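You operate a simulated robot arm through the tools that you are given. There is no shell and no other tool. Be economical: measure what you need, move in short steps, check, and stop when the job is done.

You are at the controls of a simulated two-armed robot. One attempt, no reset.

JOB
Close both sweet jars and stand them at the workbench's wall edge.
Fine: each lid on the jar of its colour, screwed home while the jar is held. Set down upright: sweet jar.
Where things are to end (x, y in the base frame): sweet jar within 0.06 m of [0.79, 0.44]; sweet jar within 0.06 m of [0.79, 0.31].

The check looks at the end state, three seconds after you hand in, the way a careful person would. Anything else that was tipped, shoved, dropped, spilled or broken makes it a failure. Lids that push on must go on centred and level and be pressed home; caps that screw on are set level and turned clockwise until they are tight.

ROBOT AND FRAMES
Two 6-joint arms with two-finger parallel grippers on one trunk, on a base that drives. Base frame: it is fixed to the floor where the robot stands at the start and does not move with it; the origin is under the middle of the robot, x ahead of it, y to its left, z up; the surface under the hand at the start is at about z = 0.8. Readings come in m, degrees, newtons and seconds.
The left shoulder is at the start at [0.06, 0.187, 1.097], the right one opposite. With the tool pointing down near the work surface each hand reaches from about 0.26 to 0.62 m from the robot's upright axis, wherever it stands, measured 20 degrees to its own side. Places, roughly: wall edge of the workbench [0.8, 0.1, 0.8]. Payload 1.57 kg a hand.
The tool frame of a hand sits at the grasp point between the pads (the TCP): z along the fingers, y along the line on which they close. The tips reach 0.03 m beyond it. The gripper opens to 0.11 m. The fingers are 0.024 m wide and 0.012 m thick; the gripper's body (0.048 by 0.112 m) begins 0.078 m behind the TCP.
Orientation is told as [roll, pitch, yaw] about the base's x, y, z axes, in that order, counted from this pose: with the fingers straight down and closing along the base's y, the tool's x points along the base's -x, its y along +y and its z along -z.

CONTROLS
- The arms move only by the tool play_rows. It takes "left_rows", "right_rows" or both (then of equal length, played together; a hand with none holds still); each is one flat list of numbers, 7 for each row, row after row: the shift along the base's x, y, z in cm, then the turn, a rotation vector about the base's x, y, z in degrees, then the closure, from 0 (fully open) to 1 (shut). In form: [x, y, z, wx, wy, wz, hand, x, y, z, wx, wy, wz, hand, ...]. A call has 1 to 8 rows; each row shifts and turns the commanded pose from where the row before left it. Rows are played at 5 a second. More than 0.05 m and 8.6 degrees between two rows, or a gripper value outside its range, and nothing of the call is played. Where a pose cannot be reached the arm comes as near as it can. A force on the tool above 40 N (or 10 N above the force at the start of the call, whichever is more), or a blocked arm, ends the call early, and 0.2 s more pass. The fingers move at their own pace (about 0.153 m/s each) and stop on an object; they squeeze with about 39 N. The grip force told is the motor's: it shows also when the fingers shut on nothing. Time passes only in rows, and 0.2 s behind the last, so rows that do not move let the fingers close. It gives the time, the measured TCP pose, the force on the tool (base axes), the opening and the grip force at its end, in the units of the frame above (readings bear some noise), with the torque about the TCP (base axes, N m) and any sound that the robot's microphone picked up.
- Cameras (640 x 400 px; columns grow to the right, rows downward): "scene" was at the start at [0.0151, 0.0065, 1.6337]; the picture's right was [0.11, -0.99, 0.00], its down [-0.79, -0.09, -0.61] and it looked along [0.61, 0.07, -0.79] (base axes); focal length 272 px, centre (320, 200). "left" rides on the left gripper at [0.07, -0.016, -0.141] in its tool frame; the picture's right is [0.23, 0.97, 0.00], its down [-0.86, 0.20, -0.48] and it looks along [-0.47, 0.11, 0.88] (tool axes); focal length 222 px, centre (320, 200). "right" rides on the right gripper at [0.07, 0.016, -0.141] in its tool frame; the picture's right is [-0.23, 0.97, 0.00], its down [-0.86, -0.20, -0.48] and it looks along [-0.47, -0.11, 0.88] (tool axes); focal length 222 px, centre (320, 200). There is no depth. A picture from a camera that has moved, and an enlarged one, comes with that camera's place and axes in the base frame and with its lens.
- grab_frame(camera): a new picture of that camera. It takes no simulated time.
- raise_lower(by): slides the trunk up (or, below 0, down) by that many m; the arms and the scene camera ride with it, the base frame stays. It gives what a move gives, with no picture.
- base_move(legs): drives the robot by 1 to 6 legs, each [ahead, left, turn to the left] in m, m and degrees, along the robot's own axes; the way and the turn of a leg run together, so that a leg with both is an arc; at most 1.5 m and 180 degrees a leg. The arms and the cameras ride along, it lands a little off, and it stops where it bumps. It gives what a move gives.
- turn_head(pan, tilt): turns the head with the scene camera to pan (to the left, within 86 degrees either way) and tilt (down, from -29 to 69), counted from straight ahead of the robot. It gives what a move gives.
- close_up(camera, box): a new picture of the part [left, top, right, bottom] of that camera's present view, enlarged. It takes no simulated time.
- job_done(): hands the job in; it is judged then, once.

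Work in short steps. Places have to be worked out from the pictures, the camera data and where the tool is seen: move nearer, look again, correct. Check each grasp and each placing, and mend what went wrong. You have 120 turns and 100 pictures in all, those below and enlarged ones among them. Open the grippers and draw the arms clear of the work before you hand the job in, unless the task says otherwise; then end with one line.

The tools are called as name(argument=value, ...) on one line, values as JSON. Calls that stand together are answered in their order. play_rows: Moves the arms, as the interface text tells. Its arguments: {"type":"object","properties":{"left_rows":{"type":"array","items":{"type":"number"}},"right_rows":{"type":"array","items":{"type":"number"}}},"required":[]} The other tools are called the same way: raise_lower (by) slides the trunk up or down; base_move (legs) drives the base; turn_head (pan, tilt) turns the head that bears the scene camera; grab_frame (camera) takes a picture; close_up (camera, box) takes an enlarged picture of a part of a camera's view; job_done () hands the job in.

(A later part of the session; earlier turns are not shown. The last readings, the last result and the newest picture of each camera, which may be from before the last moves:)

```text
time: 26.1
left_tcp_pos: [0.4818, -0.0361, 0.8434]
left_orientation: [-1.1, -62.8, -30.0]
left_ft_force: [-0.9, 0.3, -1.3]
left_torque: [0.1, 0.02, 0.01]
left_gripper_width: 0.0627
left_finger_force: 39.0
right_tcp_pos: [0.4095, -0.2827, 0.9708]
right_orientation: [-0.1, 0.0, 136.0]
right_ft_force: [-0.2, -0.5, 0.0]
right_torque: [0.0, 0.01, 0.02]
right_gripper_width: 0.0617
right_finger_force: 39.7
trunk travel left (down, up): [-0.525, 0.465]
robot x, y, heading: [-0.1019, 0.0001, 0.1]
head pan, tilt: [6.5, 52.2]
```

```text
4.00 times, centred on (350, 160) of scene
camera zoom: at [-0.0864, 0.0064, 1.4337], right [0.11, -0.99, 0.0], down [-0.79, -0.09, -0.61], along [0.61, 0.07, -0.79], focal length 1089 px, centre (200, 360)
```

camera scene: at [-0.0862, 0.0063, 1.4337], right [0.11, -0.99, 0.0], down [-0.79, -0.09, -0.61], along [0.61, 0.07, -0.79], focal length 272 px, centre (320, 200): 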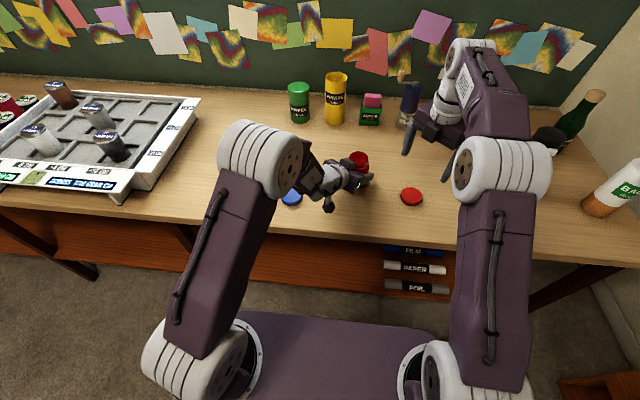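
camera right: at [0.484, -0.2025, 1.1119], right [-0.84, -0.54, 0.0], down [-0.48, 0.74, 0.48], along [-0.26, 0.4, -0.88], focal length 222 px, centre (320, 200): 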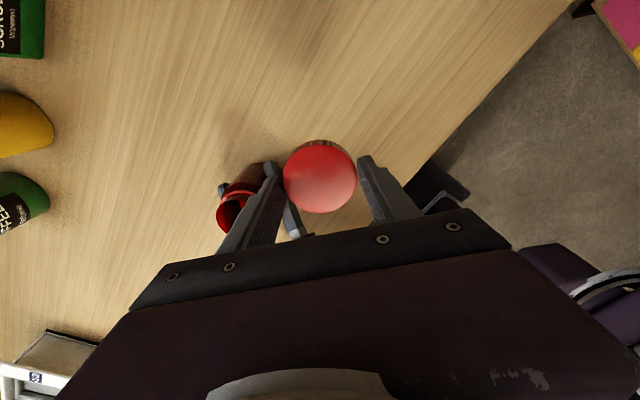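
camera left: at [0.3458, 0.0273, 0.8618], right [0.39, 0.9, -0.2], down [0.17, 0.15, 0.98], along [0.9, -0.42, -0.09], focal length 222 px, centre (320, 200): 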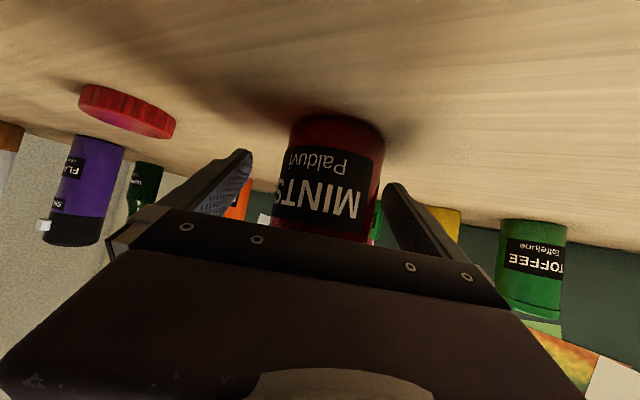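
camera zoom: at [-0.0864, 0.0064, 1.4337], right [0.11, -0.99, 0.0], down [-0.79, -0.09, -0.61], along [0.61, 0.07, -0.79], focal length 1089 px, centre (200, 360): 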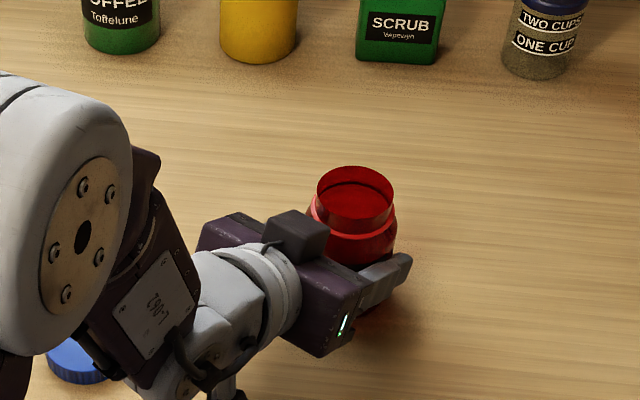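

Good clearance now. Lift 1 cm, carry the jar toward (0.40,-0.14), and set it down while still gripping.

play_rows(left_rows=[0, 0, 1, 0, 0, 0, 1, -2, -2.5, 0, 0, 0, 0, 1, -2, -2.5, 0, 0, 0, 0, 1, -2, -2.5, 0, 0, 0, 0, 1, -2, -2.5, 0, 0, 0, 0, 1, 0, 0, 0, 0, 0, 0, 1, 0, 0, -0.9, 0, 0, 0, 1])

grab_frame(camera="scene")

```text
time: 27.7
left_tcp_pos: [0.4546, -0.0388, 0.8563]
left_orientation: [-2.4, -62.6, -29.3]
left_ft_force: [-0.5, 0.1, -1.5]
left_torque: [0.0, 0.02, -0.01]
left_gripper_width: 0.0624
left_finger_force: 39.2
left hand out of reach, approached as far as the arm can: row 2, 3, 4, 5, 7
right_tcp_pos: [0.4112, -0.2822, 0.9698]
right_orientation: [-0.1, 0.1, 136.0]
right_ft_force: [0.3, 0.2, -0.5]
right_torque: [0.02, -0.03, 0.01]
right_gripper_width: 0.0618
right_finger_force: 39.0
trunk travel left (down, up): [-0.525, 0.465]
robot x, y, heading: [-0.1036, -0.0011, 0.1]
head pan, tilt: [6.5, 52.2]
```

```text
64 pictures are left
camera scene: at [-0.0855, 0.0066, 1.4337], right [0.11, -0.99, 0.0], down [-0.79, -0.09, -0.61], along [0.61, 0.07, -0.79], focal length 272 px, centre (320, 200)
```

scene: 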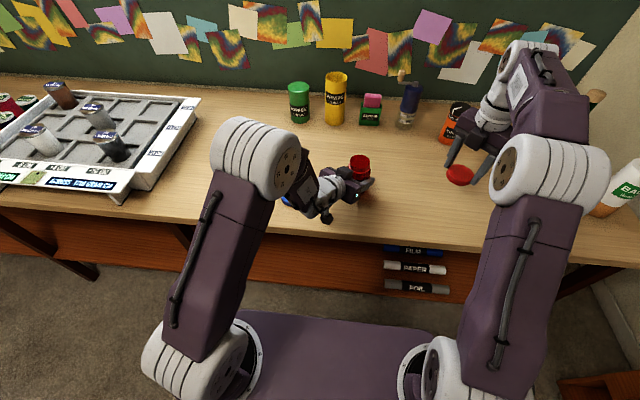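

The left wrist is folded to its limit with this heading. Turning the left hand's heading toward -y (coming in from the left) puts its wrist farther out; I'll yaw it about -40° while shifting slowly, jar just above the table.

play_rows(left_rows=[0, 0, 0, 0, 0, -8, 1, 0, 0, 0, 0, 0, -8, 1, 0, -1, 0, 0, 0, -8, 1, -0.5, -1.5, 0, 0, 0, -8, 1, -1, -1.5, 0, 0, 0, -8, 1, -1, -1.5, 0, 0, 0, 0, 1])

grab_frame(camera="scene")

```text
time: 29.1
left_tcp_pos: [0.4283, -0.0931, 0.8576]
left_orientation: [-1.1, -62.8, -70.1]
left_ft_force: [-0.2, 0.0, -1.7]
left_torque: [-0.01, 0.0, 0.0]
left_gripper_width: 0.0627
left_finger_force: 38.7
right_tcp_pos: [0.4113, -0.2843, 0.9703]
right_orientation: [0.0, 0.0, 136.0]
right_ft_force: [0.0, 0.7, -0.4]
right_torque: [0.01, 0.0, 0.06]
right_gripper_width: 0.0617
right_finger_force: 38.6
trunk travel left (down, up): [-0.525, 0.465]
robot x, y, heading: [-0.0962, -0.0001, 0.2]
head pan, tilt: [6.5, 52.2]
```

```text
63 pictures are left
camera scene: at [-0.0867, 0.0057, 1.4337], right [0.11, -0.99, 0.0], down [-0.79, -0.09, -0.61], along [0.61, 0.07, -0.79], focal length 272 px, centre (320, 200)
```

scene: 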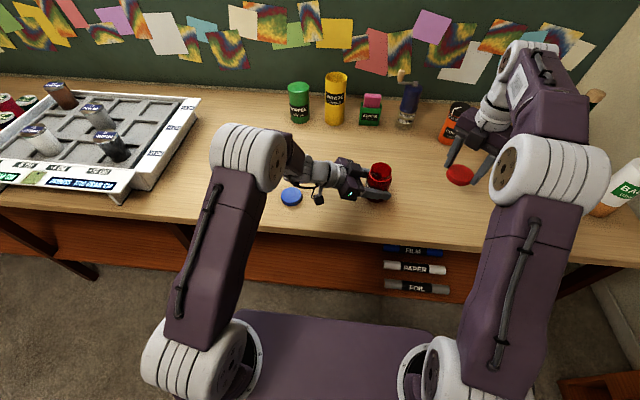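

Excellent, reachable. Move the jar a little further and set it on the bench (z back to ~0.843).

play_rows(left_rows=[-0.9, -1.5, 0, 0, 0, 0, 1, -0.9, -1.5, 0, 0, 0, 0, 1, 0, 0, -0.7, 0, 0, 0, 1, 0, 0, -0.7, 0, 0, 0, 1, 0, 0, 0, 0, 0, 0, 1])

close_up(camera="scene", box=[310, 130, 470, 230])

```text
time: 30.3
left_tcp_pos: [0.4122, -0.1229, 0.8433]
left_orientation: [-1.1, -62.9, -70.1]
left_ft_force: [0.2, -0.6, 0.5]
left_torque: [0.03, -0.07, 0.03]
left_gripper_width: 0.0625
left_finger_force: 38.5
right_tcp_pos: [0.4105, -0.2828, 0.97]
right_orientation: [0.0, 0.0, 136.1]
right_ft_force: [0.1, -0.6, 0.4]
right_torque: [0.0, -0.02, 0.0]
right_gripper_width: 0.0615
right_finger_force: 39.4
trunk travel left (down, up): [-0.525, 0.465]
robot x, y, heading: [-0.1037, 0.0015, 0.0]
head pan, tilt: [6.5, 52.2]
```

```text
4.00 times, centred on (390, 180) of scene
camera zoom: at [-0.0863, 0.0064, 1.4338], right [0.11, -0.99, 0.0], down [-0.79, -0.09, -0.61], along [0.61, 0.07, -0.79], focal length 1089 px, centre (40, 280)
```

zoom: 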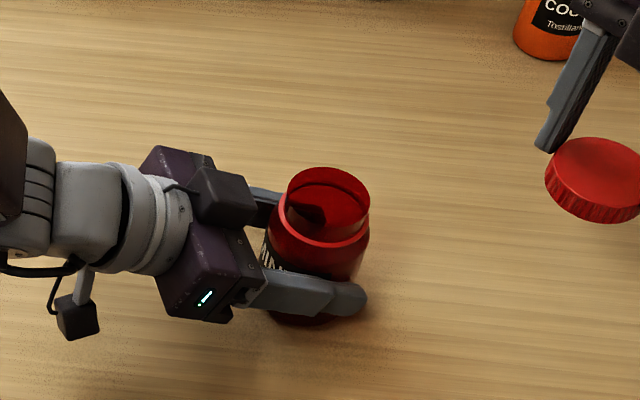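

The jar stands at about (0.4165,-0.130), firmly gripped with clear access. Bring the lid over it at z 0.97 and look.

play_rows(right_rows=[0.15, 3.8, 0, 0, 0, 0, 1, 0.15, 3.8, 0, 0, 0, 0, 1, 0.15, 3.8, 0, 0, 0, 0, 1, 0.15, 3.8, 0, 0, 0, 0, 1, 0, 0, 0, 0, 0, 0, 1])

close_up(camera="scene", box=[310, 130, 470, 230])

grab_frame(camera="right")

```text
time: 31.5
left_tcp_pos: [0.4112, -0.1231, 0.8424]
left_orientation: [-1.1, -62.7, -69.9]
left_ft_force: [-0.4, 0.2, 1.9]
left_torque: [0.11, -0.14, 0.05]
left_gripper_width: 0.0623
left_finger_force: 39.0
right_tcp_pos: [0.4159, -0.1301, 0.9694]
right_orientation: [0.1, 0.1, 136.0]
right_ft_force: [-0.2, 0.1, -0.1]
right_torque: [0.0, 0.02, -0.01]
right_gripper_width: 0.0618
right_finger_force: 38.8
trunk travel left (down, up): [-0.525, 0.465]
robot x, y, heading: [-0.0989, 0.0012, 0.1]
head pan, tilt: [6.5, 52.2]
```

```text
4.00 times, centred on (390, 180) of scene
camera zoom: at [-0.0868, 0.0064, 1.4337], right [0.11, -0.99, 0.0], down [-0.79, -0.09, -0.61], along [0.61, 0.07, -0.79], focal length 1089 px, centre (40, 280)
```

zoom: 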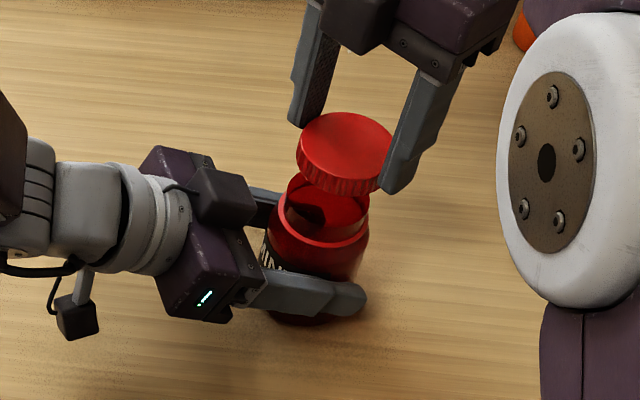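

```text
60 pictures are left
camera right: at [0.4547, -0.1886, 1.1124], right [-0.84, -0.54, 0.0], down [-0.48, 0.74, 0.48], along [-0.26, 0.4, -0.88], focal length 222 px, centre (320, 200)
```

right: 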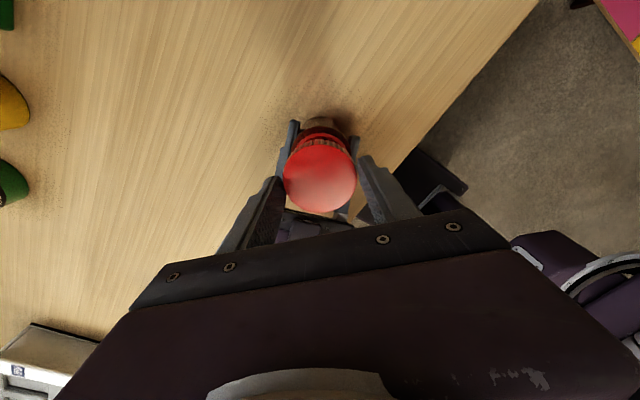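

Lid is roughly above the mouth. Lower to just above the rim and compare lid and rim at high zoom.

play_rows(right_rows=[0, 0, -1.3, 0, 0, 0, 1, 0, 0, -1.2, 0, 0, 0, 1, 0, 0, 0, 0, 0, 0, 1])

close_up(camera="scene", box=[345, 150, 425, 200])

close_up(camera="right", box=[240, 90, 400, 240])

```text
time: 32.3
left_tcp_pos: [0.4123, -0.1222, 0.8433]
left_orientation: [-1.2, -62.8, -70.1]
left_ft_force: [1.2, 1.3, 3.0]
left_torque: [0.1, -0.09, 0.03]
left_gripper_width: 0.0626
left_finger_force: 39.5
right_tcp_pos: [0.4174, -0.1284, 0.945]
right_orientation: [0.0, 0.1, 136.0]
right_ft_force: [-0.3, 0.0, -0.6]
right_torque: [-0.02, 0.03, 0.0]
right_gripper_width: 0.0617
right_finger_force: 39.4
trunk travel left (down, up): [-0.525, 0.465]
robot x, y, heading: [-0.1016, 0.002, -0.2]
head pan, tilt: [6.5, 52.2]
```

```text
8.00 times, centred on (385, 175) of scene
camera zoom: at [-0.0866, 0.0066, 1.4337], right [0.11, -0.99, 0.0], down [-0.79, -0.09, -0.61], along [0.61, 0.07, -0.79], focal length 2177 px, centre (-200, 400)
```

zoom: 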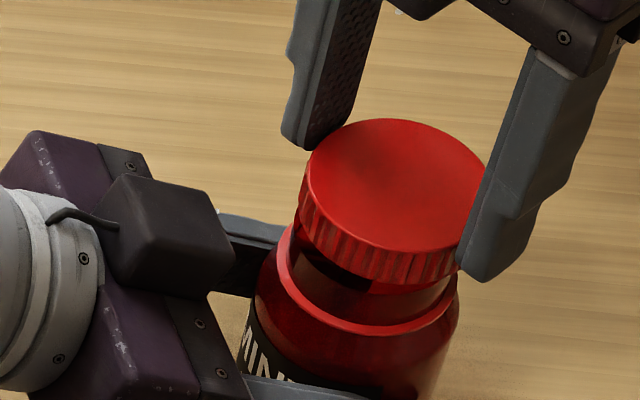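

```text
2.67 times, centred on (320, 165) of right
camera zoom: at [0.4552, -0.1884, 1.0876], right [-0.84, -0.54, 0.0], down [-0.48, 0.74, 0.48], along [-0.26, 0.4, -0.88], focal length 592 px, centre (320, 293)
```

zoom: 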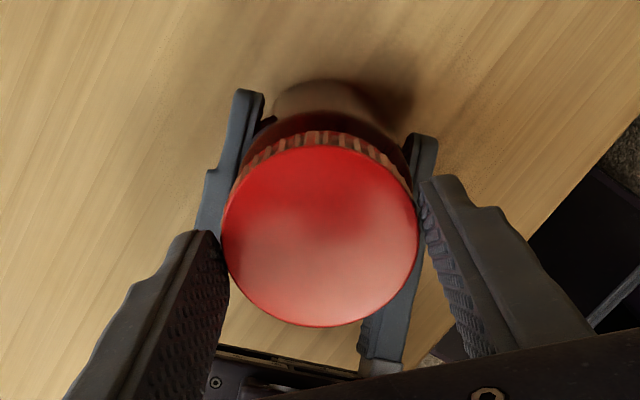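

Laterally the lid and neck line up; in depth I judge the lid ~3 mm too far in +x. Shift -3 mm and lower gently until contact.

play_rows(right_rows=[-0.3, 0, 0, 0, 0, 0, 1, 0, 0, -0.3, 0, 0, 0, 1, 0, 0, -0.3, 0, 0, 0, 1, 0, 0, -0.2, 0, 0, 0, 1, 0, 0, -0.2, 0, 0, 0, 1, 0, 0, 0, 0, 0, 0, 1])

close_up(camera="scene", box=[345, 150, 425, 200])

```text
time: 33.7
left_tcp_pos: [0.4107, -0.1229, 0.8439]
left_orientation: [-0.9, -62.7, -70.1]
left_ft_force: [10.5, -1.3, -13.3]
left_torque: [-0.06, -1.06, -0.25]
left_gripper_width: 0.0627
left_finger_force: 38.8
right_tcp_pos: [0.4139, -0.1295, 0.9376]
right_orientation: [-0.2, 0.2, 135.8]
right_ft_force: [0.0, -2.0, 38.1]
right_torque: [0.45, 0.26, 0.02]
right_gripper_width: 0.0621
right_finger_force: 39.1
trunk travel left (down, up): [-0.525, 0.465]
robot x, y, heading: [-0.1015, -0.0027, -0.1]
head pan, tilt: [6.5, 52.2]
```

```text
8.00 times, centred on (385, 175) of scene
camera zoom: at [-0.088, 0.0063, 1.4339], right [0.11, -0.99, 0.0], down [-0.78, -0.09, -0.61], along [0.61, 0.07, -0.79], focal length 2177 px, centre (-200, 400)
```

zoom: 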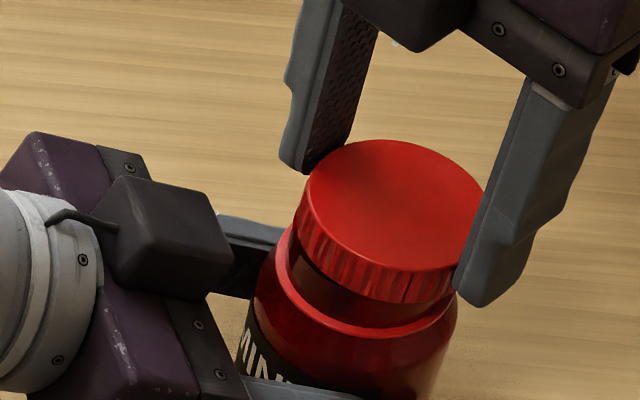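

Contact at 38 N with the reaction centred toward (-x,+y), so the lid sits displaced toward (+x,-y). Lift 4 mm, shift (-1.5,+2.5) mm, and lower again softly.

play_rows(right_rows=[0, 0, 0.6, 0, 0, 0, 1, -0.15, 0.25, 0, 0, 0, 0, 1, 0, 0, 0, 0, 0, 0, 1, 0, 0, -0.2, 0, 0, 0, 1, 0, 0, -0.2, 0, 0, 0, 1, 0, 0, -0.1, 0, 0, 0, 1])

```text
time: 35.1
left_tcp_pos: [0.4108, -0.1229, 0.8439]
left_orientation: [-1.1, -62.8, -70.1]
left_ft_force: [0.1, -1.2, 1.9]
left_torque: [0.02, -0.07, -0.01]
left_gripper_width: 0.0625
left_finger_force: 39.1
right_tcp_pos: [0.4121, -0.1263, 0.936]
right_orientation: [0.1, 0.1, 136.0]
right_ft_force: [0.4, 0.8, 0.1]
right_torque: [-0.01, 0.04, -0.03]
right_gripper_width: 0.0618
right_finger_force: 39.3
trunk travel left (down, up): [-0.525, 0.465]
robot x, y, heading: [-0.0992, -0.0008, 0.2]
head pan, tilt: [6.5, 52.2]
```

Lower than before with no contact – the shift helped. Continue down in 2 mm steps.

play_rows(right_rows=[0, 0, -0.2, 0, 0, 0, 1, 0, 0, -0.2, 0, 0, 0, 1, 0, 0, -0.2, 0, 0, 0, 1, 0, 0, 0, 0, 0, 0, 1])

close_up(camera="scene", box=[345, 150, 425, 200])

```text
time: 36.1
left_tcp_pos: [0.4114, -0.1232, 0.8435]
left_orientation: [-1.0, -62.9, -70.1]
left_ft_force: [0.5, -1.8, 3.5]
left_torque: [0.06, -0.08, -0.05]
left_gripper_width: 0.0628
left_finger_force: 39.0
right_tcp_pos: [0.4113, -0.1264, 0.9302]
right_orientation: [0.0, -0.1, 136.0]
right_ft_force: [0.5, 0.2, -0.8]
right_torque: [0.02, -0.01, -0.05]
right_gripper_width: 0.0619
right_finger_force: 39.3
trunk travel left (down, up): [-0.525, 0.465]
robot x, y, heading: [-0.0995, 0.0019, -0.2]
head pan, tilt: [6.5, 52.2]
```

```text
8.00 times, centred on (385, 175) of scene
camera zoom: at [-0.0867, 0.0061, 1.4337], right [0.11, -0.99, 0.0], down [-0.79, -0.09, -0.61], along [0.61, 0.07, -0.79], focal length 2177 px, centre (-200, 400)
```

zoom: 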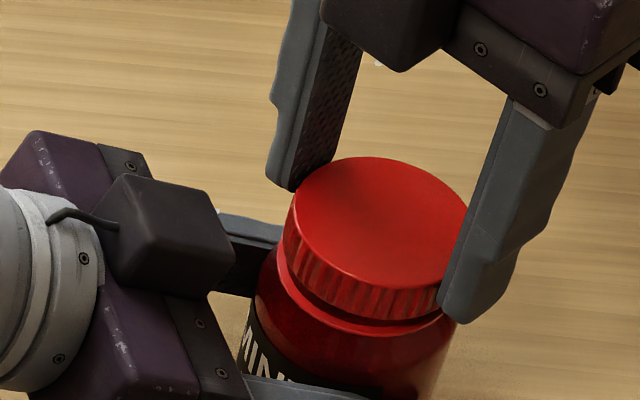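

The lid is now over the neck. Keep lowering until a light contact.

play_rows(right_rows=[0, 0, -0.15, 0, 0, 0, 1, 0, 0, -0.15, 0, 0, 0, 1, 0, 0, 0, 0, 0, 0, 1])

```text
time: 36.9
left_tcp_pos: [0.411, -0.1232, 0.8429]
left_orientation: [-1.1, -62.8, -70.1]
left_ft_force: [-4.7, -3.7, -0.5]
left_torque: [-0.26, -1.3, -0.02]
left_gripper_width: 0.0627
left_finger_force: 38.7
right_tcp_pos: [0.4126, -0.1256, 0.9289]
right_orientation: [-0.1, 0.2, 136.0]
right_ft_force: [11.0, 0.8, 13.8]
right_torque: [-0.11, -0.25, 0.02]
right_gripper_width: 0.0622
right_finger_force: 39.4
trunk travel left (down, up): [-0.525, 0.465]
robot x, y, heading: [-0.0981, 0.0024, -0.1]
head pan, tilt: [6.5, 52.2]
```

Contact with a +x side force, so ease 1 mm in +x, then begin turning clockwise.

play_rows(right_rows=[0.12, 0, 0, 0, 0, 0, 1, 0, 0, 0, 0, 0, -8.5, 1, 0, 0, 0, 0, 0, -8.5, 1, 0, 0, 0, 0, 0, -8.5, 1, 0, 0, 0, 0, 0, -8.5, 1, 0, 0, 0, 0, 0, -8.5, 1, 0, 0, 0, 0, 0, -8.5, 1, 0, 0, 0, 0, 0, -8.5, 1])

close_up(camera="scene", box=[345, 150, 425, 200])

```text
time: 38.7
left_tcp_pos: [0.4111, -0.1242, 0.8428]
left_orientation: [-1.1, -62.8, -70.0]
left_ft_force: [7.3, -15.7, -15.9]
left_torque: [0.35, -0.29, -0.11]
left_gripper_width: 0.0629
left_finger_force: 39.1
right_tcp_pos: [0.4122, -0.1268, 0.9278]
right_orientation: [0.0, -0.1, 76.4]
right_ft_force: [-5.9, 12.6, 30.5]
right_torque: [0.06, 0.39, 0.0]
right_gripper_width: 0.0617
right_finger_force: 38.9
trunk travel left (down, up): [-0.525, 0.465]
robot x, y, heading: [-0.101, -0.0013, -0.1]
head pan, tilt: [6.5, 52.2]
```

```text
8.00 times, centred on (385, 175) of scene
camera zoom: at [-0.0884, 0.006, 1.4338], right [0.11, -0.99, 0.0], down [-0.78, -0.09, -0.61], along [0.61, 0.07, -0.79], focal length 2177 px, centre (-200, 400)
```

zoom: 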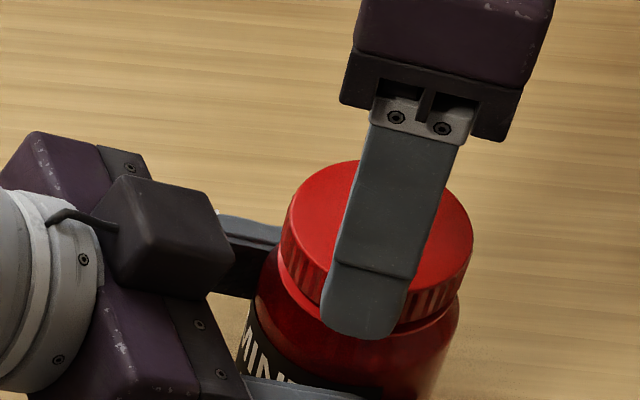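

Turning is free so far; side force pushes the tool (-x,+y), so I'll ease that way and continue clockwise.

play_rows(right_rows=[-0.05, 0.1, 0, 0, 0, -8.5, 1, 0, 0, 0, 0, 0, -8.5, 1, 0, 0, 0, 0, 0, -8.5, 1, 0, 0, 0, 0, 0, -8.5, 1, 0, 0, 0, 0, 0, -8.5, 1, 0, 0, 0, 0, 0, -8.5, 1, 0, 0, 0, 0, 0, -8.5, 1, 0, 0, 0, 0, 0, -8.5, 1])

close_up(camera="scene", box=[345, 150, 425, 200])

```text
time: 40.5
left_tcp_pos: [0.4121, -0.1236, 0.8439]
left_orientation: [-1.2, -62.8, -69.9]
left_ft_force: [3.6, -2.1, -6.6]
left_torque: [0.49, -0.09, 0.02]
left_gripper_width: 0.0628
left_finger_force: 39.6
right_tcp_pos: [0.4144, -0.1268, 0.9267]
right_orientation: [0.0, 0.2, 8.3]
right_ft_force: [-4.4, 2.6, 5.2]
right_torque: [-0.26, 0.44, 0.03]
right_gripper_width: 0.0619
right_finger_force: 38.8
trunk travel left (down, up): [-0.525, 0.465]
robot x, y, heading: [-0.1021, 0.0012, 0.0]
head pan, tilt: [6.5, 52.2]
```

```text
8.00 times, centred on (385, 175) of scene
camera zoom: at [-0.0862, 0.0065, 1.4337], right [0.11, -0.99, 0.0], down [-0.79, -0.09, -0.61], along [0.61, 0.07, -0.79], focal length 2177 px, centre (-200, 400)
```

zoom: 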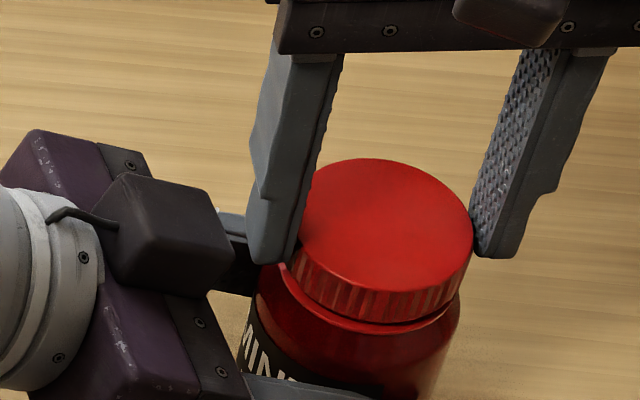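

The lid has gone down and force eased: it's threading. Continue clockwise.

play_rows(right_rows=[0, 0, 0, 0, 0, -8.5, 1, 0, 0, 0, 0, 0, -8.5, 1, 0, 0, 0, 0, 0, -8.5, 1, 0, 0, 0, 0, 0, -8.5, 1, 0, 0, -0.05, 0, 0, -8.5, 1, 0, 0, 0, 0, 0, -8.5, 1, 0, 0, 0, 0, 0, -8.5, 1, 0, 0, 0, 0, 0, -8.5, 1])

play_rows(right_rows=[0, 0, 0, 0, 0, -8.5, 1, 0, 0, 0, 0, 0, -8.5, 1, 0, 0, 0, 0, 0, -8.5, 1, 0, 0, -0.05, 0, 0, -8.5, 1])

close_up(camera="scene", box=[345, 150, 425, 200])

```text
time: 42.3
left_tcp_pos: [0.4115, -0.1237, 0.8439]
left_orientation: [-1.2, -62.9, -70.1]
left_ft_force: [7.3, -8.1, 1.4]
left_torque: [0.62, -0.38, -0.02]
left_gripper_width: 0.0625
left_finger_force: 38.8
right_tcp_pos: [0.4124, -0.1254, 0.9253]
right_orientation: [0.0, 0.0, -59.8]
right_ft_force: [-5.9, 7.7, 1.0]
right_torque: [-0.1, 0.67, 0.01]
right_gripper_width: 0.0616
right_finger_force: 38.8
trunk travel left (down, up): [-0.525, 0.465]
robot x, y, heading: [-0.1009, 0.0012, 0.0]
head pan, tilt: [6.5, 52.2]
```

```text
time: 43.3
left_tcp_pos: [0.4106, -0.1233, 0.8448]
left_orientation: [-1.1, -63.0, -70.1]
left_ft_force: [2.4, -12.5, 5.8]
left_torque: [0.83, -0.53, -0.02]
left_gripper_width: 0.0626
left_finger_force: 39.4
right_tcp_pos: [0.4133, -0.1258, 0.9259]
right_orientation: [-0.1, 0.0, -93.7]
right_ft_force: [-2.2, 11.2, -3.7]
right_torque: [0.03, 0.59, -0.02]
right_gripper_width: 0.0618
right_finger_force: 39.1
trunk travel left (down, up): [-0.525, 0.465]
robot x, y, heading: [-0.1007, 0.0012, 0.3]
head pan, tilt: [6.5, 52.2]
```

```text
8.00 times, centred on (385, 175) of scene
camera zoom: at [-0.0864, 0.0065, 1.4337], right [0.11, -0.99, 0.0], down [-0.79, -0.09, -0.61], along [0.61, 0.07, -0.79], focal length 2177 px, centre (-200, 400)
```

zoom: 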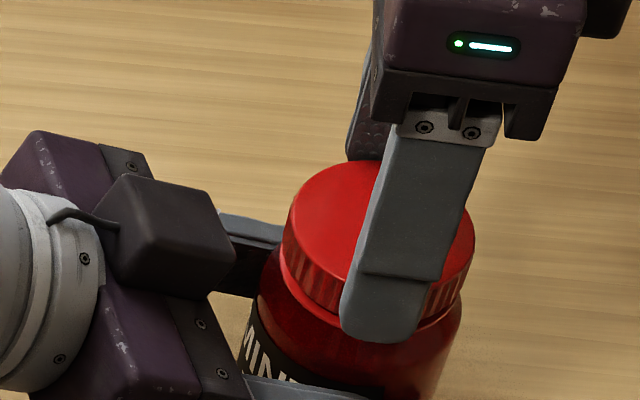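

z continues to drop slightly and no torque yet. Continue another ~60° clockwise while easing toward +y.

play_rows(right_rows=[0, 0.1, 0, 0, 0, -8.5, 1, 0, 0.05, -0.05, 0, 0, -8.5, 1, 0, 0, 0, 0, 0, -8.5, 1, 0, 0, 0, 0, 0, -8.5, 1, 0, 0, -0.05, 0, 0, -8.5, 1, 0, 0, 0, 0, 0, -8.5, 1, 0, 0, 0, 0, 0, -8.5, 1])

close_up(camera="scene", box=[345, 150, 425, 200])

```text
time: 44.9
left_tcp_pos: [0.4108, -0.1236, 0.8433]
left_orientation: [-1.2, -62.8, -70.1]
left_ft_force: [-4.7, 5.2, 6.8]
left_torque: [-0.51, -0.8, -1.28]
left_gripper_width: 0.0626
left_finger_force: 39.0
right_tcp_pos: [0.4127, -0.1243, 0.9247]
right_orientation: [0.1, 0.1, -153.2]
right_ft_force: [8.3, -5.3, -0.2]
right_torque: [-0.24, -0.34, 1.35]
right_gripper_width: 0.0604
right_finger_force: 38.9
trunk travel left (down, up): [-0.525, 0.465]
robot x, y, heading: [-0.1017, -0.003, 0.0]
head pan, tilt: [6.5, 52.2]
```

```text
8.00 times, centred on (385, 175) of scene
camera zoom: at [-0.0867, 0.0066, 1.4338], right [0.11, -0.99, 0.0], down [-0.79, -0.09, -0.61], along [0.61, 0.07, -0.79], focal length 2177 px, centre (-200, 400)
```

zoom: 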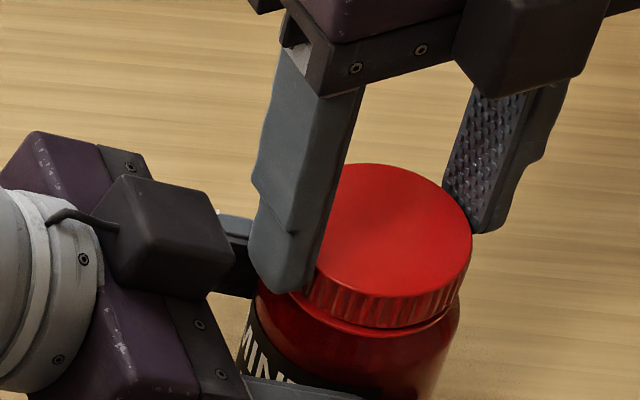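

Torque about z has jumped to 1.35 N·m – it's tightening. I'll regrip centred (open, turn back 50°, close) and turn again to verify it's home.

play_rows(right_rows=[0, 0, 0, 0, 0, 3, 1, 0, 0, 0, 0, 0, 0, 0.22, 0, 0, 0, 0, 0, 8.5, 0.22, 0, 0, 0, 0, 0, 8.5, 0.22, 0, 0, 0, 0, 0, 8.5, 0.22, 0, 0, 0, 0, 0, 8.5, 0.22, 0, 0, 0, 0, 0, 8.5, 0.22, 0, 0, 0, 0, 0, 8.5, 0.22])

close_up(camera="scene", box=[345, 150, 425, 200])

```text
time: 46.7
left_tcp_pos: [0.4101, -0.1228, 0.8431]
left_orientation: [-1.1, -62.7, -70.0]
left_ft_force: [-0.6, 1.3, 1.9]
left_torque: [0.01, -0.03, 0.03]
left_gripper_width: 0.0626
left_finger_force: 39.5
right_tcp_pos: [0.4125, -0.1242, 0.9248]
right_orientation: [-0.1, 0.0, -98.9]
right_ft_force: [0.0, 0.3, 0.1]
right_torque: [-0.01, -0.04, -0.01]
right_gripper_width: 0.0861
right_finger_force: 0.1
trunk travel left (down, up): [-0.525, 0.465]
robot x, y, heading: [-0.1007, 0.0005, 0.1]
head pan, tilt: [6.5, 52.2]
```

```text
8.00 times, centred on (385, 175) of scene
camera zoom: at [-0.0867, 0.0067, 1.4337], right [0.11, -0.99, 0.0], down [-0.79, -0.09, -0.61], along [0.61, 0.07, -0.79], focal length 2177 px, centre (-200, 400)
```

zoom: 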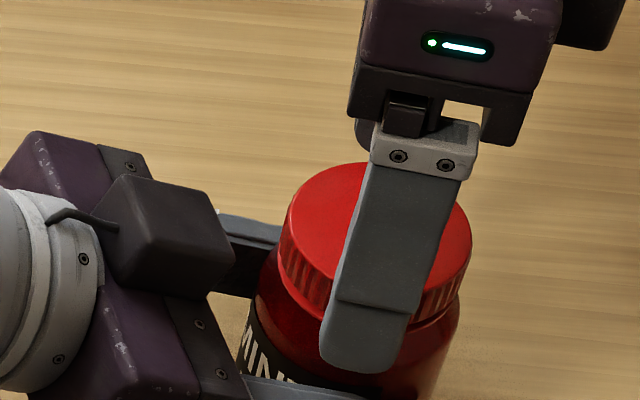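

Lid is level. Close again, slightly lower for better pad coverage, and tighten.

play_rows(right_rows=[0, 0, -0.3, 0, 0, 0, 0.3, 0, 0, 0, 0, 0, 0, 0.6, 0, 0, 0, 0, 0, 0, 1, 0, 0, 0, 0, 0, 0, 1, 0, 0, 0, 0, 0, -8.5, 1, 0, 0, 0, 0, 0, -8.5, 1, 0, 0, 0, 0, 0, -8.5, 1])

```text
time: 48.3
left_tcp_pos: [0.4105, -0.1237, 0.8441]
left_orientation: [-1.1, -62.8, -70.3]
left_ft_force: [-1.4, -0.6, 0.0]
left_torque: [0.01, -0.37, -1.67]
left_gripper_width: 0.0627
left_finger_force: 39.1
right_tcp_pos: [0.413, -0.1233, 0.9215]
right_orientation: [0.0, 0.0, -124.5]
right_ft_force: [2.0, 0.7, 0.2]
right_torque: [-0.03, 0.1, 1.7]
right_gripper_width: 0.0606
right_finger_force: 38.9
trunk travel left (down, up): [-0.525, 0.465]
robot x, y, heading: [-0.0991, 0.0008, -0.1]
head pan, tilt: [6.5, 52.2]
```

Immediate 1.7 N·m reaction: tight. One more small turn to confirm that it has plateaued, then inspect.

play_rows(right_rows=[0, 0, 0, 0, 0, -8.5, 1, 0, 0, 0, 0, 0, -8.5, 1])

play_rows(right_rows=[0, 0, 0, 0, 0, 5, 1, 0, 0, 0, 0, 0, 0, 0.3, 0, 0, 0, 0, 0, 0, 0.3, 0, 0, 3, 0, 0, 0, 0.3, 0, 0, 4, 0, 0, 0, 0.3, 0, -3, 3, 0, 0, 0, 0, 0, -4, 0, 0, 0, 0, 0, 0, -4, 0, 0, 0, 0, 0])

close_up(camera="scene", box=[345, 150, 425, 200])

```text
time: 48.9
left_tcp_pos: [0.4119, -0.1227, 0.8436]
left_orientation: [-1.1, -62.7, -69.8]
left_ft_force: [15.5, -10.3, -5.3]
left_torque: [0.14, 0.48, -1.48]
left_gripper_width: 0.0661
left_finger_force: 39.2
right_tcp_pos: [0.4108, -0.1229, 0.9208]
right_orientation: [-0.3, 0.0, -141.4]
right_ft_force: [-14.8, 8.2, 6.2]
right_torque: [0.54, 0.55, 1.57]
right_gripper_width: 0.0617
right_finger_force: 39.2
trunk travel left (down, up): [-0.525, 0.465]
robot x, y, heading: [-0.1016, -0.0042, -0.0]
head pan, tilt: [6.5, 52.2]
```

```text
time: 50.7
left_tcp_pos: [0.4111, -0.1249, 0.8438]
left_orientation: [-1.1, -62.8, -70.1]
left_ft_force: [0.1, -0.1, 1.1]
left_torque: [-0.08, -0.09, -0.02]
left_gripper_width: 0.0624
left_finger_force: 39.3
right_tcp_pos: [0.4122, -0.2338, 1.0231]
right_orientation: [0.0, 0.0, -136.5]
right_ft_force: [0.1, -0.5, 0.0]
right_torque: [-0.02, 0.01, 0.0]
right_gripper_width: 0.1102
right_finger_force: 0.0
trunk travel left (down, up): [-0.525, 0.465]
robot x, y, heading: [-0.1048, 0.0002, 0.1]
head pan, tilt: [6.5, 52.2]
```

```text
8.00 times, centred on (385, 175) of scene
camera zoom: at [-0.0864, 0.0054, 1.4337], right [0.11, -0.99, 0.0], down [-0.79, -0.09, -0.61], along [0.61, 0.07, -0.79], focal length 2177 px, centre (-200, 400)
```

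zoom: 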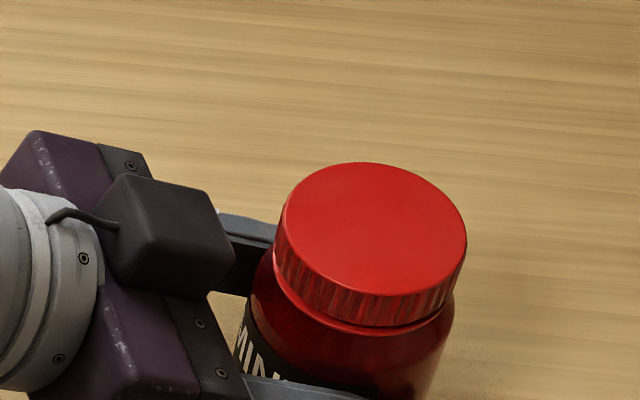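

Red lid is level and tight. Now deliver the red jar: lift it high with the left hand, right hand stays parked high.

play_rows(left_rows=[0, 0, 2, 0, 0, 0, 1, 0, 0, 4, 0, 0, 0, 1, 0, 0, 4, 0, 0, 0, 1, 0, 0, 4, 0, 0, 0, 1], right_rows=[0, -2, 1, 0, 0, 8, 0, 0, -2, 1, 0, 0, 8, 0, 0, -2, 1, 0, 0, 8, 0, 0, 0, 1, 0, 0, 8, 0])

grab_frame(camera="scene")

```text
time: 51.7
left_tcp_pos: [0.4117, -0.1222, 0.9842]
left_orientation: [-1.2, -62.9, -69.9]
left_ft_force: [-0.5, 1.1, -2.6]
left_torque: [0.01, -0.01, 0.02]
left_gripper_width: 0.0627
left_finger_force: 38.8
right_tcp_pos: [0.4011, -0.2917, 1.0374]
right_orientation: [0.0, 0.0, -106.3]
right_ft_force: [0.9, 0.3, -0.6]
right_torque: [0.03, 0.03, 0.02]
right_gripper_width: 0.1101
right_finger_force: 0.0
right hand out of reach, approached as far as the arm can: row 2, 3, 4
trunk travel left (down, up): [-0.525, 0.465]
robot x, y, heading: [-0.1019, 0.0014, 0.0]
head pan, tilt: [6.5, 52.2]
```

```text
49 pictures are left
camera scene: at [-0.0866, 0.0066, 1.4337], right [0.11, -0.99, 0.0], down [-0.79, -0.09, -0.61], along [0.61, 0.07, -0.79], focal length 272 px, centre (320, 200)
```

scene: 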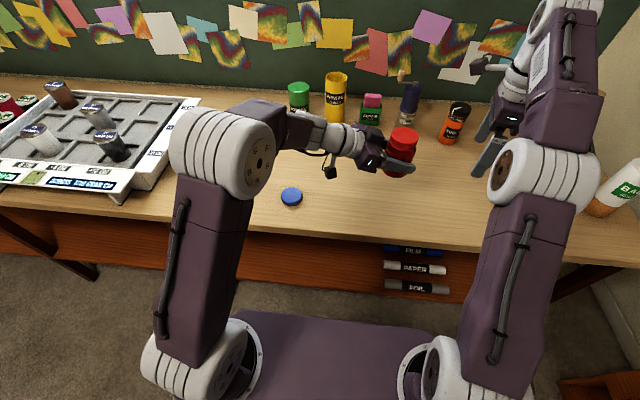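

Drive ahead 0.18 and left 0.13 to bring the targets into the left arm's reach.

base_move(legs=[[0.0, 0.13, 0], [0.17, 0.0, 0]])

grab_frame(camera="scene")

```text
time: 54.1
left_tcp_pos: [0.5802, 0.0064, 0.9827]
left_orientation: [-1.3, -62.8, -69.9]
left_ft_force: [1.0, -0.2, -1.9]
left_torque: [-0.02, -0.03, 0.0]
left_gripper_width: 0.0624
left_finger_force: 39.4
right_tcp_pos: [0.5708, -0.162, 1.0387]
right_orientation: [0.0, 0.1, -106.5]
right_ft_force: [0.2, 0.0, 0.2]
right_torque: [0.0, 0.03, -0.02]
right_gripper_width: 0.1098
right_finger_force: 0.1
trunk travel left (down, up): [-0.525, 0.465]
robot x, y, heading: [0.0637, 0.1269, -0.1]
head pan, tilt: [6.5, 52.2]
```

```text
48 pictures are left
camera scene: at [0.0835, 0.1357, 1.4337], right [0.11, -0.99, 0.0], down [-0.79, -0.09, -0.61], along [0.61, 0.07, -0.79], focal length 272 px, centre (320, 200)
```

scene: 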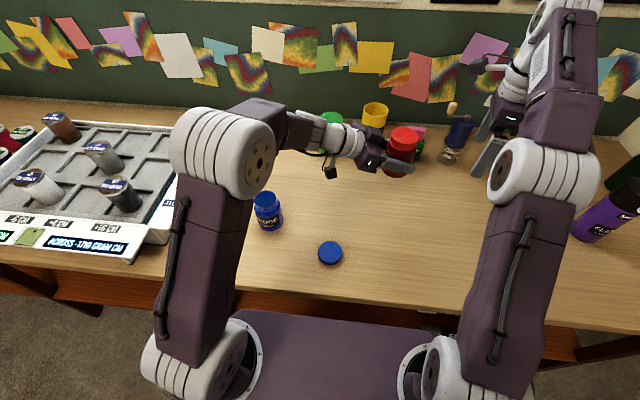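

Base landed fine. Carry the red jar leftward while turning the heading toward +x.

play_rows(left_rows=[1, 4, 0, 0, 0, 7, 1, 1, 4, 0, 0, 0, 7, 1, 1, 4, 0, 0, 0, 7, 1, 1, 4, 0, 0, 0, 7, 1, 1, 4, 0, 0, 0, 7, 1, 1, 4, 0, 0, 0, 7, 1, 1, 4, 0, 0, 0, 7, 1, 1, 4, 0, 0, 0, 7, 1])

play_rows(left_rows=[3, 2.8, 0, 0, 0, 3.5, 1, 3, 2.8, 0, 0, 0, 3.5, 1, 3, 2.8, 0, 0, 0, 3.5, 1, 3, 2.8, 0, 0, 0, 3.5, 1, 0, 0, 0, 0, 0, 0, 1])

grab_frame(camera="scene")

```text
time: 55.9
left_tcp_pos: [0.6602, 0.3261, 0.9847]
left_orientation: [-1.2, -62.9, -13.8]
left_ft_force: [-0.6, -0.2, -1.6]
left_torque: [0.03, -0.02, 0.01]
left_gripper_width: 0.0622
left_finger_force: 39.3
right_tcp_pos: [0.5702, -0.1621, 1.0374]
right_orientation: [0.0, 0.1, -106.4]
right_ft_force: [0.4, 0.2, -0.1]
right_torque: [0.01, -0.02, 0.03]
right_gripper_width: 0.1103
right_finger_force: 0.1
trunk travel left (down, up): [-0.525, 0.465]
robot x, y, heading: [0.0702, 0.1281, -0.1]
head pan, tilt: [6.5, 52.2]
```

```text
time: 57.1
left_tcp_pos: [0.7799, 0.4348, 0.9856]
left_orientation: [-1.1, -62.9, -0.1]
left_ft_force: [-0.4, -0.4, -2.3]
left_torque: [-0.01, 0.01, 0.0]
left_gripper_width: 0.0626
left_finger_force: 39.2
right_tcp_pos: [0.5699, -0.1631, 1.0372]
right_orientation: [0.1, 0.0, -106.5]
right_ft_force: [-0.8, 0.5, -0.8]
right_torque: [0.0, -0.03, 0.02]
right_gripper_width: 0.1102
right_finger_force: 0.0
trunk travel left (down, up): [-0.525, 0.465]
robot x, y, heading: [0.0679, 0.1313, -0.2]
head pan, tilt: [6.5, 52.2]
```

```text
47 pictures are left
camera scene: at [0.0817, 0.1353, 1.4337], right [0.11, -0.99, 0.0], down [-0.79, -0.09, -0.61], along [0.61, 0.07, -0.79], focal length 272 px, centre (320, 200)
```

scene: 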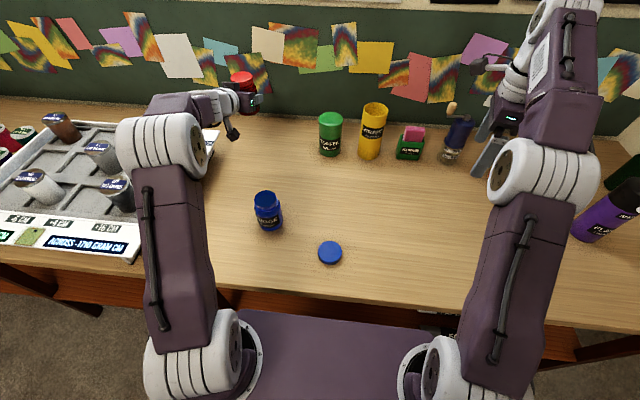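

At the target above free bench. Lower to just touching.

play_rows(left_rows=[0.2, 0.3, -3.5, 0, 0, 0, 1, 0, 0, -3.5, 0, 0, 0, 1, 0, 0, -3.5, 0, 0, 0, 1, 0, 0, -3, 0, 0, 0, 1, 0, 0, -0.5, 0, 0, 0, 1, 0, 0, -0.15, 0, 0, 0, 1])

close_up(camera="scene", box=[180, 60, 340, 160])

```text
time: 58.5
left_tcp_pos: [0.7834, 0.441, 0.843]
left_orientation: [-1.1, -62.9, -0.2]
left_ft_force: [0.5, 0.8, -0.1]
left_torque: [0.11, -0.08, -0.03]
left_gripper_width: 0.0625
left_finger_force: 39.0
right_tcp_pos: [0.5698, -0.1623, 1.0374]
right_orientation: [-0.1, 0.0, -106.5]
right_ft_force: [0.4, 0.5, -0.9]
right_torque: [-0.01, 0.0, 0.05]
right_gripper_width: 0.1099
right_finger_force: 0.0
trunk travel left (down, up): [-0.525, 0.465]
robot x, y, heading: [0.0659, 0.1288, -0.1]
head pan, tilt: [6.5, 52.2]
```

```text
4.00 times, centred on (260, 110) of scene
camera zoom: at [0.0825, 0.1357, 1.4338], right [0.11, -0.99, 0.0], down [-0.79, -0.09, -0.61], along [0.61, 0.07, -0.79], focal length 1089 px, centre (560, 560)
```

zoom: 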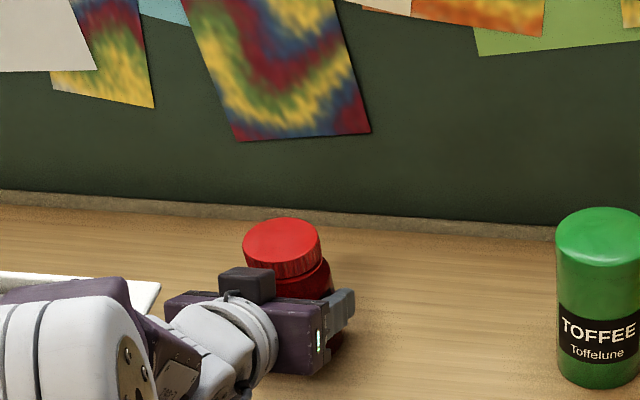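

Weight has transferred (-2 N → 0). Open and withdraw along the tool axis.

play_rows(left_rows=[0, 0, 0, 0, 0, 0, 0.4, 0, 0, 0, 0, 0, 0, 0, 0, 0, 0, 0, 0, 0, 0, -1.8, 0, 0.9, 0, 0, 0, 0, -3, 0, 1.5, 0, 0, 0, 0, -3, 0, 1.5, 0, 0, 0, 0, -3, 0, 2.5, 0, 0, 0, 0, -3, 0, 3.5, 0, 0, 0, 0])

close_up(camera="scene", box=[180, 60, 340, 160])

```text
time: 60.3
left_tcp_pos: [0.6433, 0.4416, 0.9429]
left_orientation: [-1.2, -63.0, -0.1]
left_ft_force: [-0.4, -0.7, 0.4]
left_torque: [0.03, -0.02, -0.01]
left_gripper_width: 0.1099
left_finger_force: 0.1
right_tcp_pos: [0.5679, -0.1636, 1.0393]
right_orientation: [0.0, 0.2, -106.4]
right_ft_force: [-0.3, 0.2, 0.3]
right_torque: [-0.01, -0.01, 0.02]
right_gripper_width: 0.1101
right_finger_force: 0.0
trunk travel left (down, up): [-0.525, 0.465]
robot x, y, heading: [0.0658, 0.1319, -0.1]
head pan, tilt: [6.5, 52.2]
```

```text
4.00 times, centred on (260, 110) of scene
camera zoom: at [0.0803, 0.135, 1.4337], right [0.11, -0.99, 0.0], down [-0.78, -0.09, -0.61], along [0.61, 0.07, -0.79], focal length 1089 px, centre (560, 560)
```

zoom: 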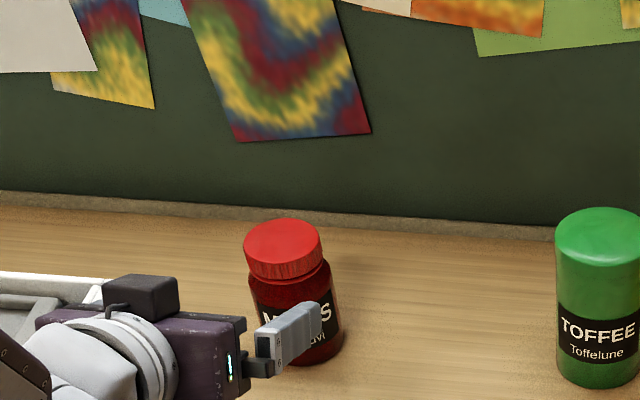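

Red jar stands upright at its target. Now drive back 0.1 m to work on the blue one.

base_move(legs=[[-0.1, 0, 0]])

play_rows(left_rows=[-1.4, -0.4, 0.5, 0, 0, -7.5, 0, -1.4, -0.4, 0.5, 0, 0, -7.5, 0, -1.4, -0.4, 0, 0, 0, -7.5, 0, -1.4, -0.4, -1, 0, 0, -7.5, 0, -1.4, -0.4, -1, 0, 0, -7.5, 0, -1.4, -0.4, -1, 0, 0, -7.5, 0, -1.4, -0.4, -1, 0, 0, -7.5, 0, -1.4, -0.4, -1, 0, 0, -7.5, 0], right_rows=[-0.8, 2.5, -0.5, 0, 0, 8.5, 0, -0.8, 2.5, -0.5, 0, 0, 8.5, 0, -0.8, 2.5, -0.5, 0, 0, 8.5, 0, -0.8, 2.5, -0.5, 0, 0, 8.5, 0, -0.8, 2.5, -0.5, 0, 0, 8.5, 0, -0.8, 2.5, -0.5, 0, 0, 8.5, 0, -0.8, 2.5, -0.5, 0, 0, 8.5, 0, -0.8, 2.5, -0.5, 0, 0, 8.5, 0])

grab_frame(camera="left")

grab_frame(camera="scene")

```text
time: 61.4
left_tcp_pos: [0.5438, 0.4418, 0.9419]
left_orientation: [-1.2, -62.9, -0.1]
left_ft_force: [-0.2, 0.4, -0.9]
left_torque: [0.0, 0.0, 0.02]
left_gripper_width: 0.1099
left_finger_force: 0.0
right_tcp_pos: [0.4697, -0.1633, 1.0375]
right_orientation: [0.0, -0.1, -106.4]
right_ft_force: [0.3, -0.5, 0.5]
right_torque: [-0.04, -0.05, 0.02]
right_gripper_width: 0.11
right_finger_force: 0.0
trunk travel left (down, up): [-0.525, 0.465]
robot x, y, heading: [-0.0321, 0.1305, -0.1]
head pan, tilt: [6.5, 52.2]
```

```text
time: 63.2
left_tcp_pos: [0.432, 0.4099, 0.9013]
left_orientation: [-1.2, -62.8, -60.1]
left_ft_force: [0.1, 0.2, 0.4]
left_torque: [0.02, 0.0, 0.0]
left_gripper_width: 0.11
left_finger_force: 0.2
right_tcp_pos: [0.4053, 0.0375, 0.9954]
right_orientation: [0.0, 0.1, -38.4]
right_ft_force: [-0.2, -0.3, 0.7]
right_torque: [0.0, 0.01, -0.03]
right_gripper_width: 0.11
right_finger_force: 0.0
trunk travel left (down, up): [-0.525, 0.465]
robot x, y, heading: [-0.034, 0.1312, -0.3]
head pan, tilt: [6.5, 52.2]
```

```text
44 pictures are left
camera left: at [0.343, 0.54, 0.9038], right [0.8, 0.56, -0.21], down [0.17, 0.13, 0.98], along [0.57, -0.82, 0.01], focal length 222 px, centre (320, 200)
```

left: 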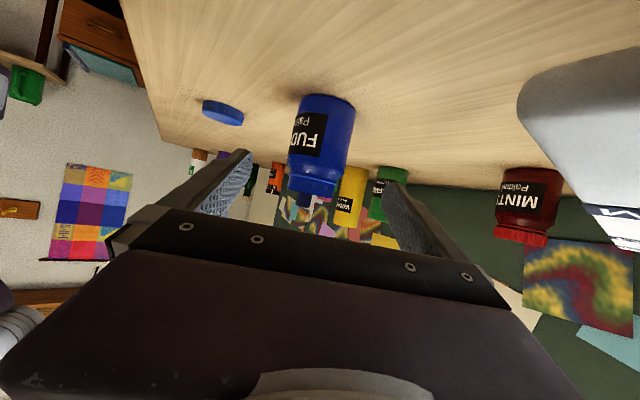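

```text
43 pictures are left
camera scene: at [-0.0176, 0.1372, 1.4337], right [0.11, -0.99, 0.0], down [-0.79, -0.09, -0.61], along [0.61, 0.07, -0.79], focal length 272 px, centre (320, 200)
```

scene: 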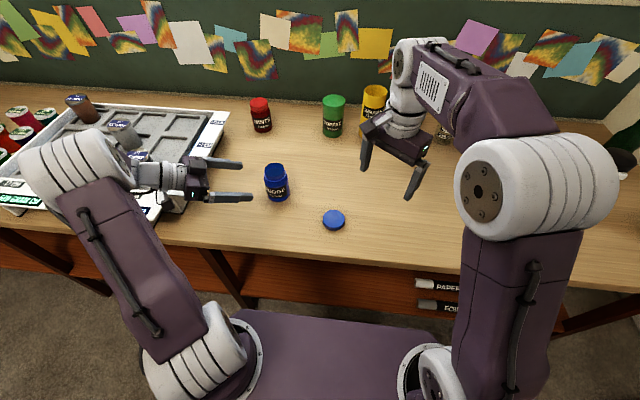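

Blue jar is centred in the left gripper's approach. Advance 0.115 m onto it, while the right hand moves over the blue lid and turns back.

play_rows(left_rows=[0.95, -1.72, -1.15, 0, 0, 0, 0, 0.95, -1.72, -1.15, 0, 0, 0, 0, 0.95, -1.72, -1.15, 0, 0, 0, 0, 0.95, -1.72, -1.15, 0, 0, 0, 0, 0.95, -1.72, -1.15, 0, 0, 0, 0, 0, 0, 0, 0, 0, 0, 0, 0, 0, 0, 0, 0, 0, 0, 0, 0, 0, 0, 0, 0, 0], right_rows=[-0.1, 1.34, -0.4, 0, 0, 8.5, 0, -0.1, 1.34, -0.4, 0, 0, 8.5, 0, -0.1, 1.34, -0.4, 0, 0, 8.5, 0, -0.1, 1.34, -0.4, 0, 0, 8.5, 0, -0.1, 1.34, -0.4, 0, 0, 8.5, 0, -0.1, 1.34, -0.4, 0, 0, 8.5, 0, -0.1, 1.34, -0.4, 0, 0, 8.5, 0, -0.1, 1.34, -0.4, 0, 0, 8.5, 0])

grab_frame(camera="left")

close_up(camera="scene", box=[200, 130, 360, 230])

```text
time: 65.0
left_tcp_pos: [0.4805, 0.3208, 0.8448]
left_orientation: [-1.1, -62.8, -60.0]
left_ft_force: [-0.8, 1.0, -0.7]
left_torque: [0.02, -0.03, 0.01]
left_gripper_width: 0.1099
left_finger_force: 0.0
right_tcp_pos: [0.3981, 0.1442, 0.9662]
right_orientation: [0.0, 0.0, 29.6]
right_ft_force: [0.9, 0.1, 0.2]
right_torque: [0.0, 0.02, -0.02]
right_gripper_width: 0.1101
right_finger_force: 0.0
trunk travel left (down, up): [-0.525, 0.465]
robot x, y, heading: [-0.0296, 0.1283, 0.1]
head pan, tilt: [6.5, 52.2]
```

```text
42 pictures are left
camera left: at [0.3905, 0.451, 0.8473], right [0.8, 0.56, -0.21], down [0.17, 0.13, 0.98], along [0.58, -0.82, 0.01], focal length 222 px, centre (320, 200)
```

left: 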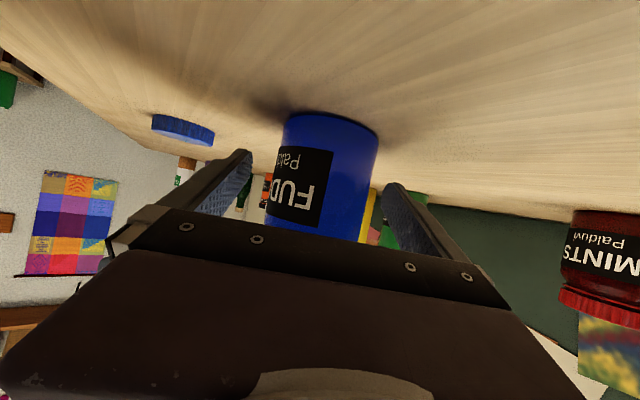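

```text
4.00 times, centred on (280, 180) of scene
camera zoom: at [-0.0179, 0.1365, 1.4337], right [0.11, -0.99, 0.0], down [-0.79, -0.09, -0.61], along [0.61, 0.07, -0.79], focal length 1089 px, centre (480, 280)
```

zoom: 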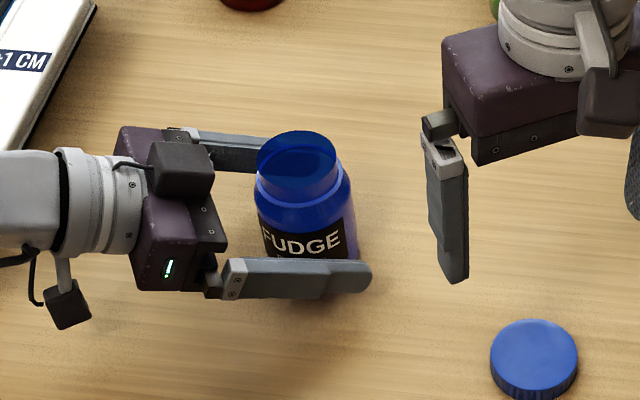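

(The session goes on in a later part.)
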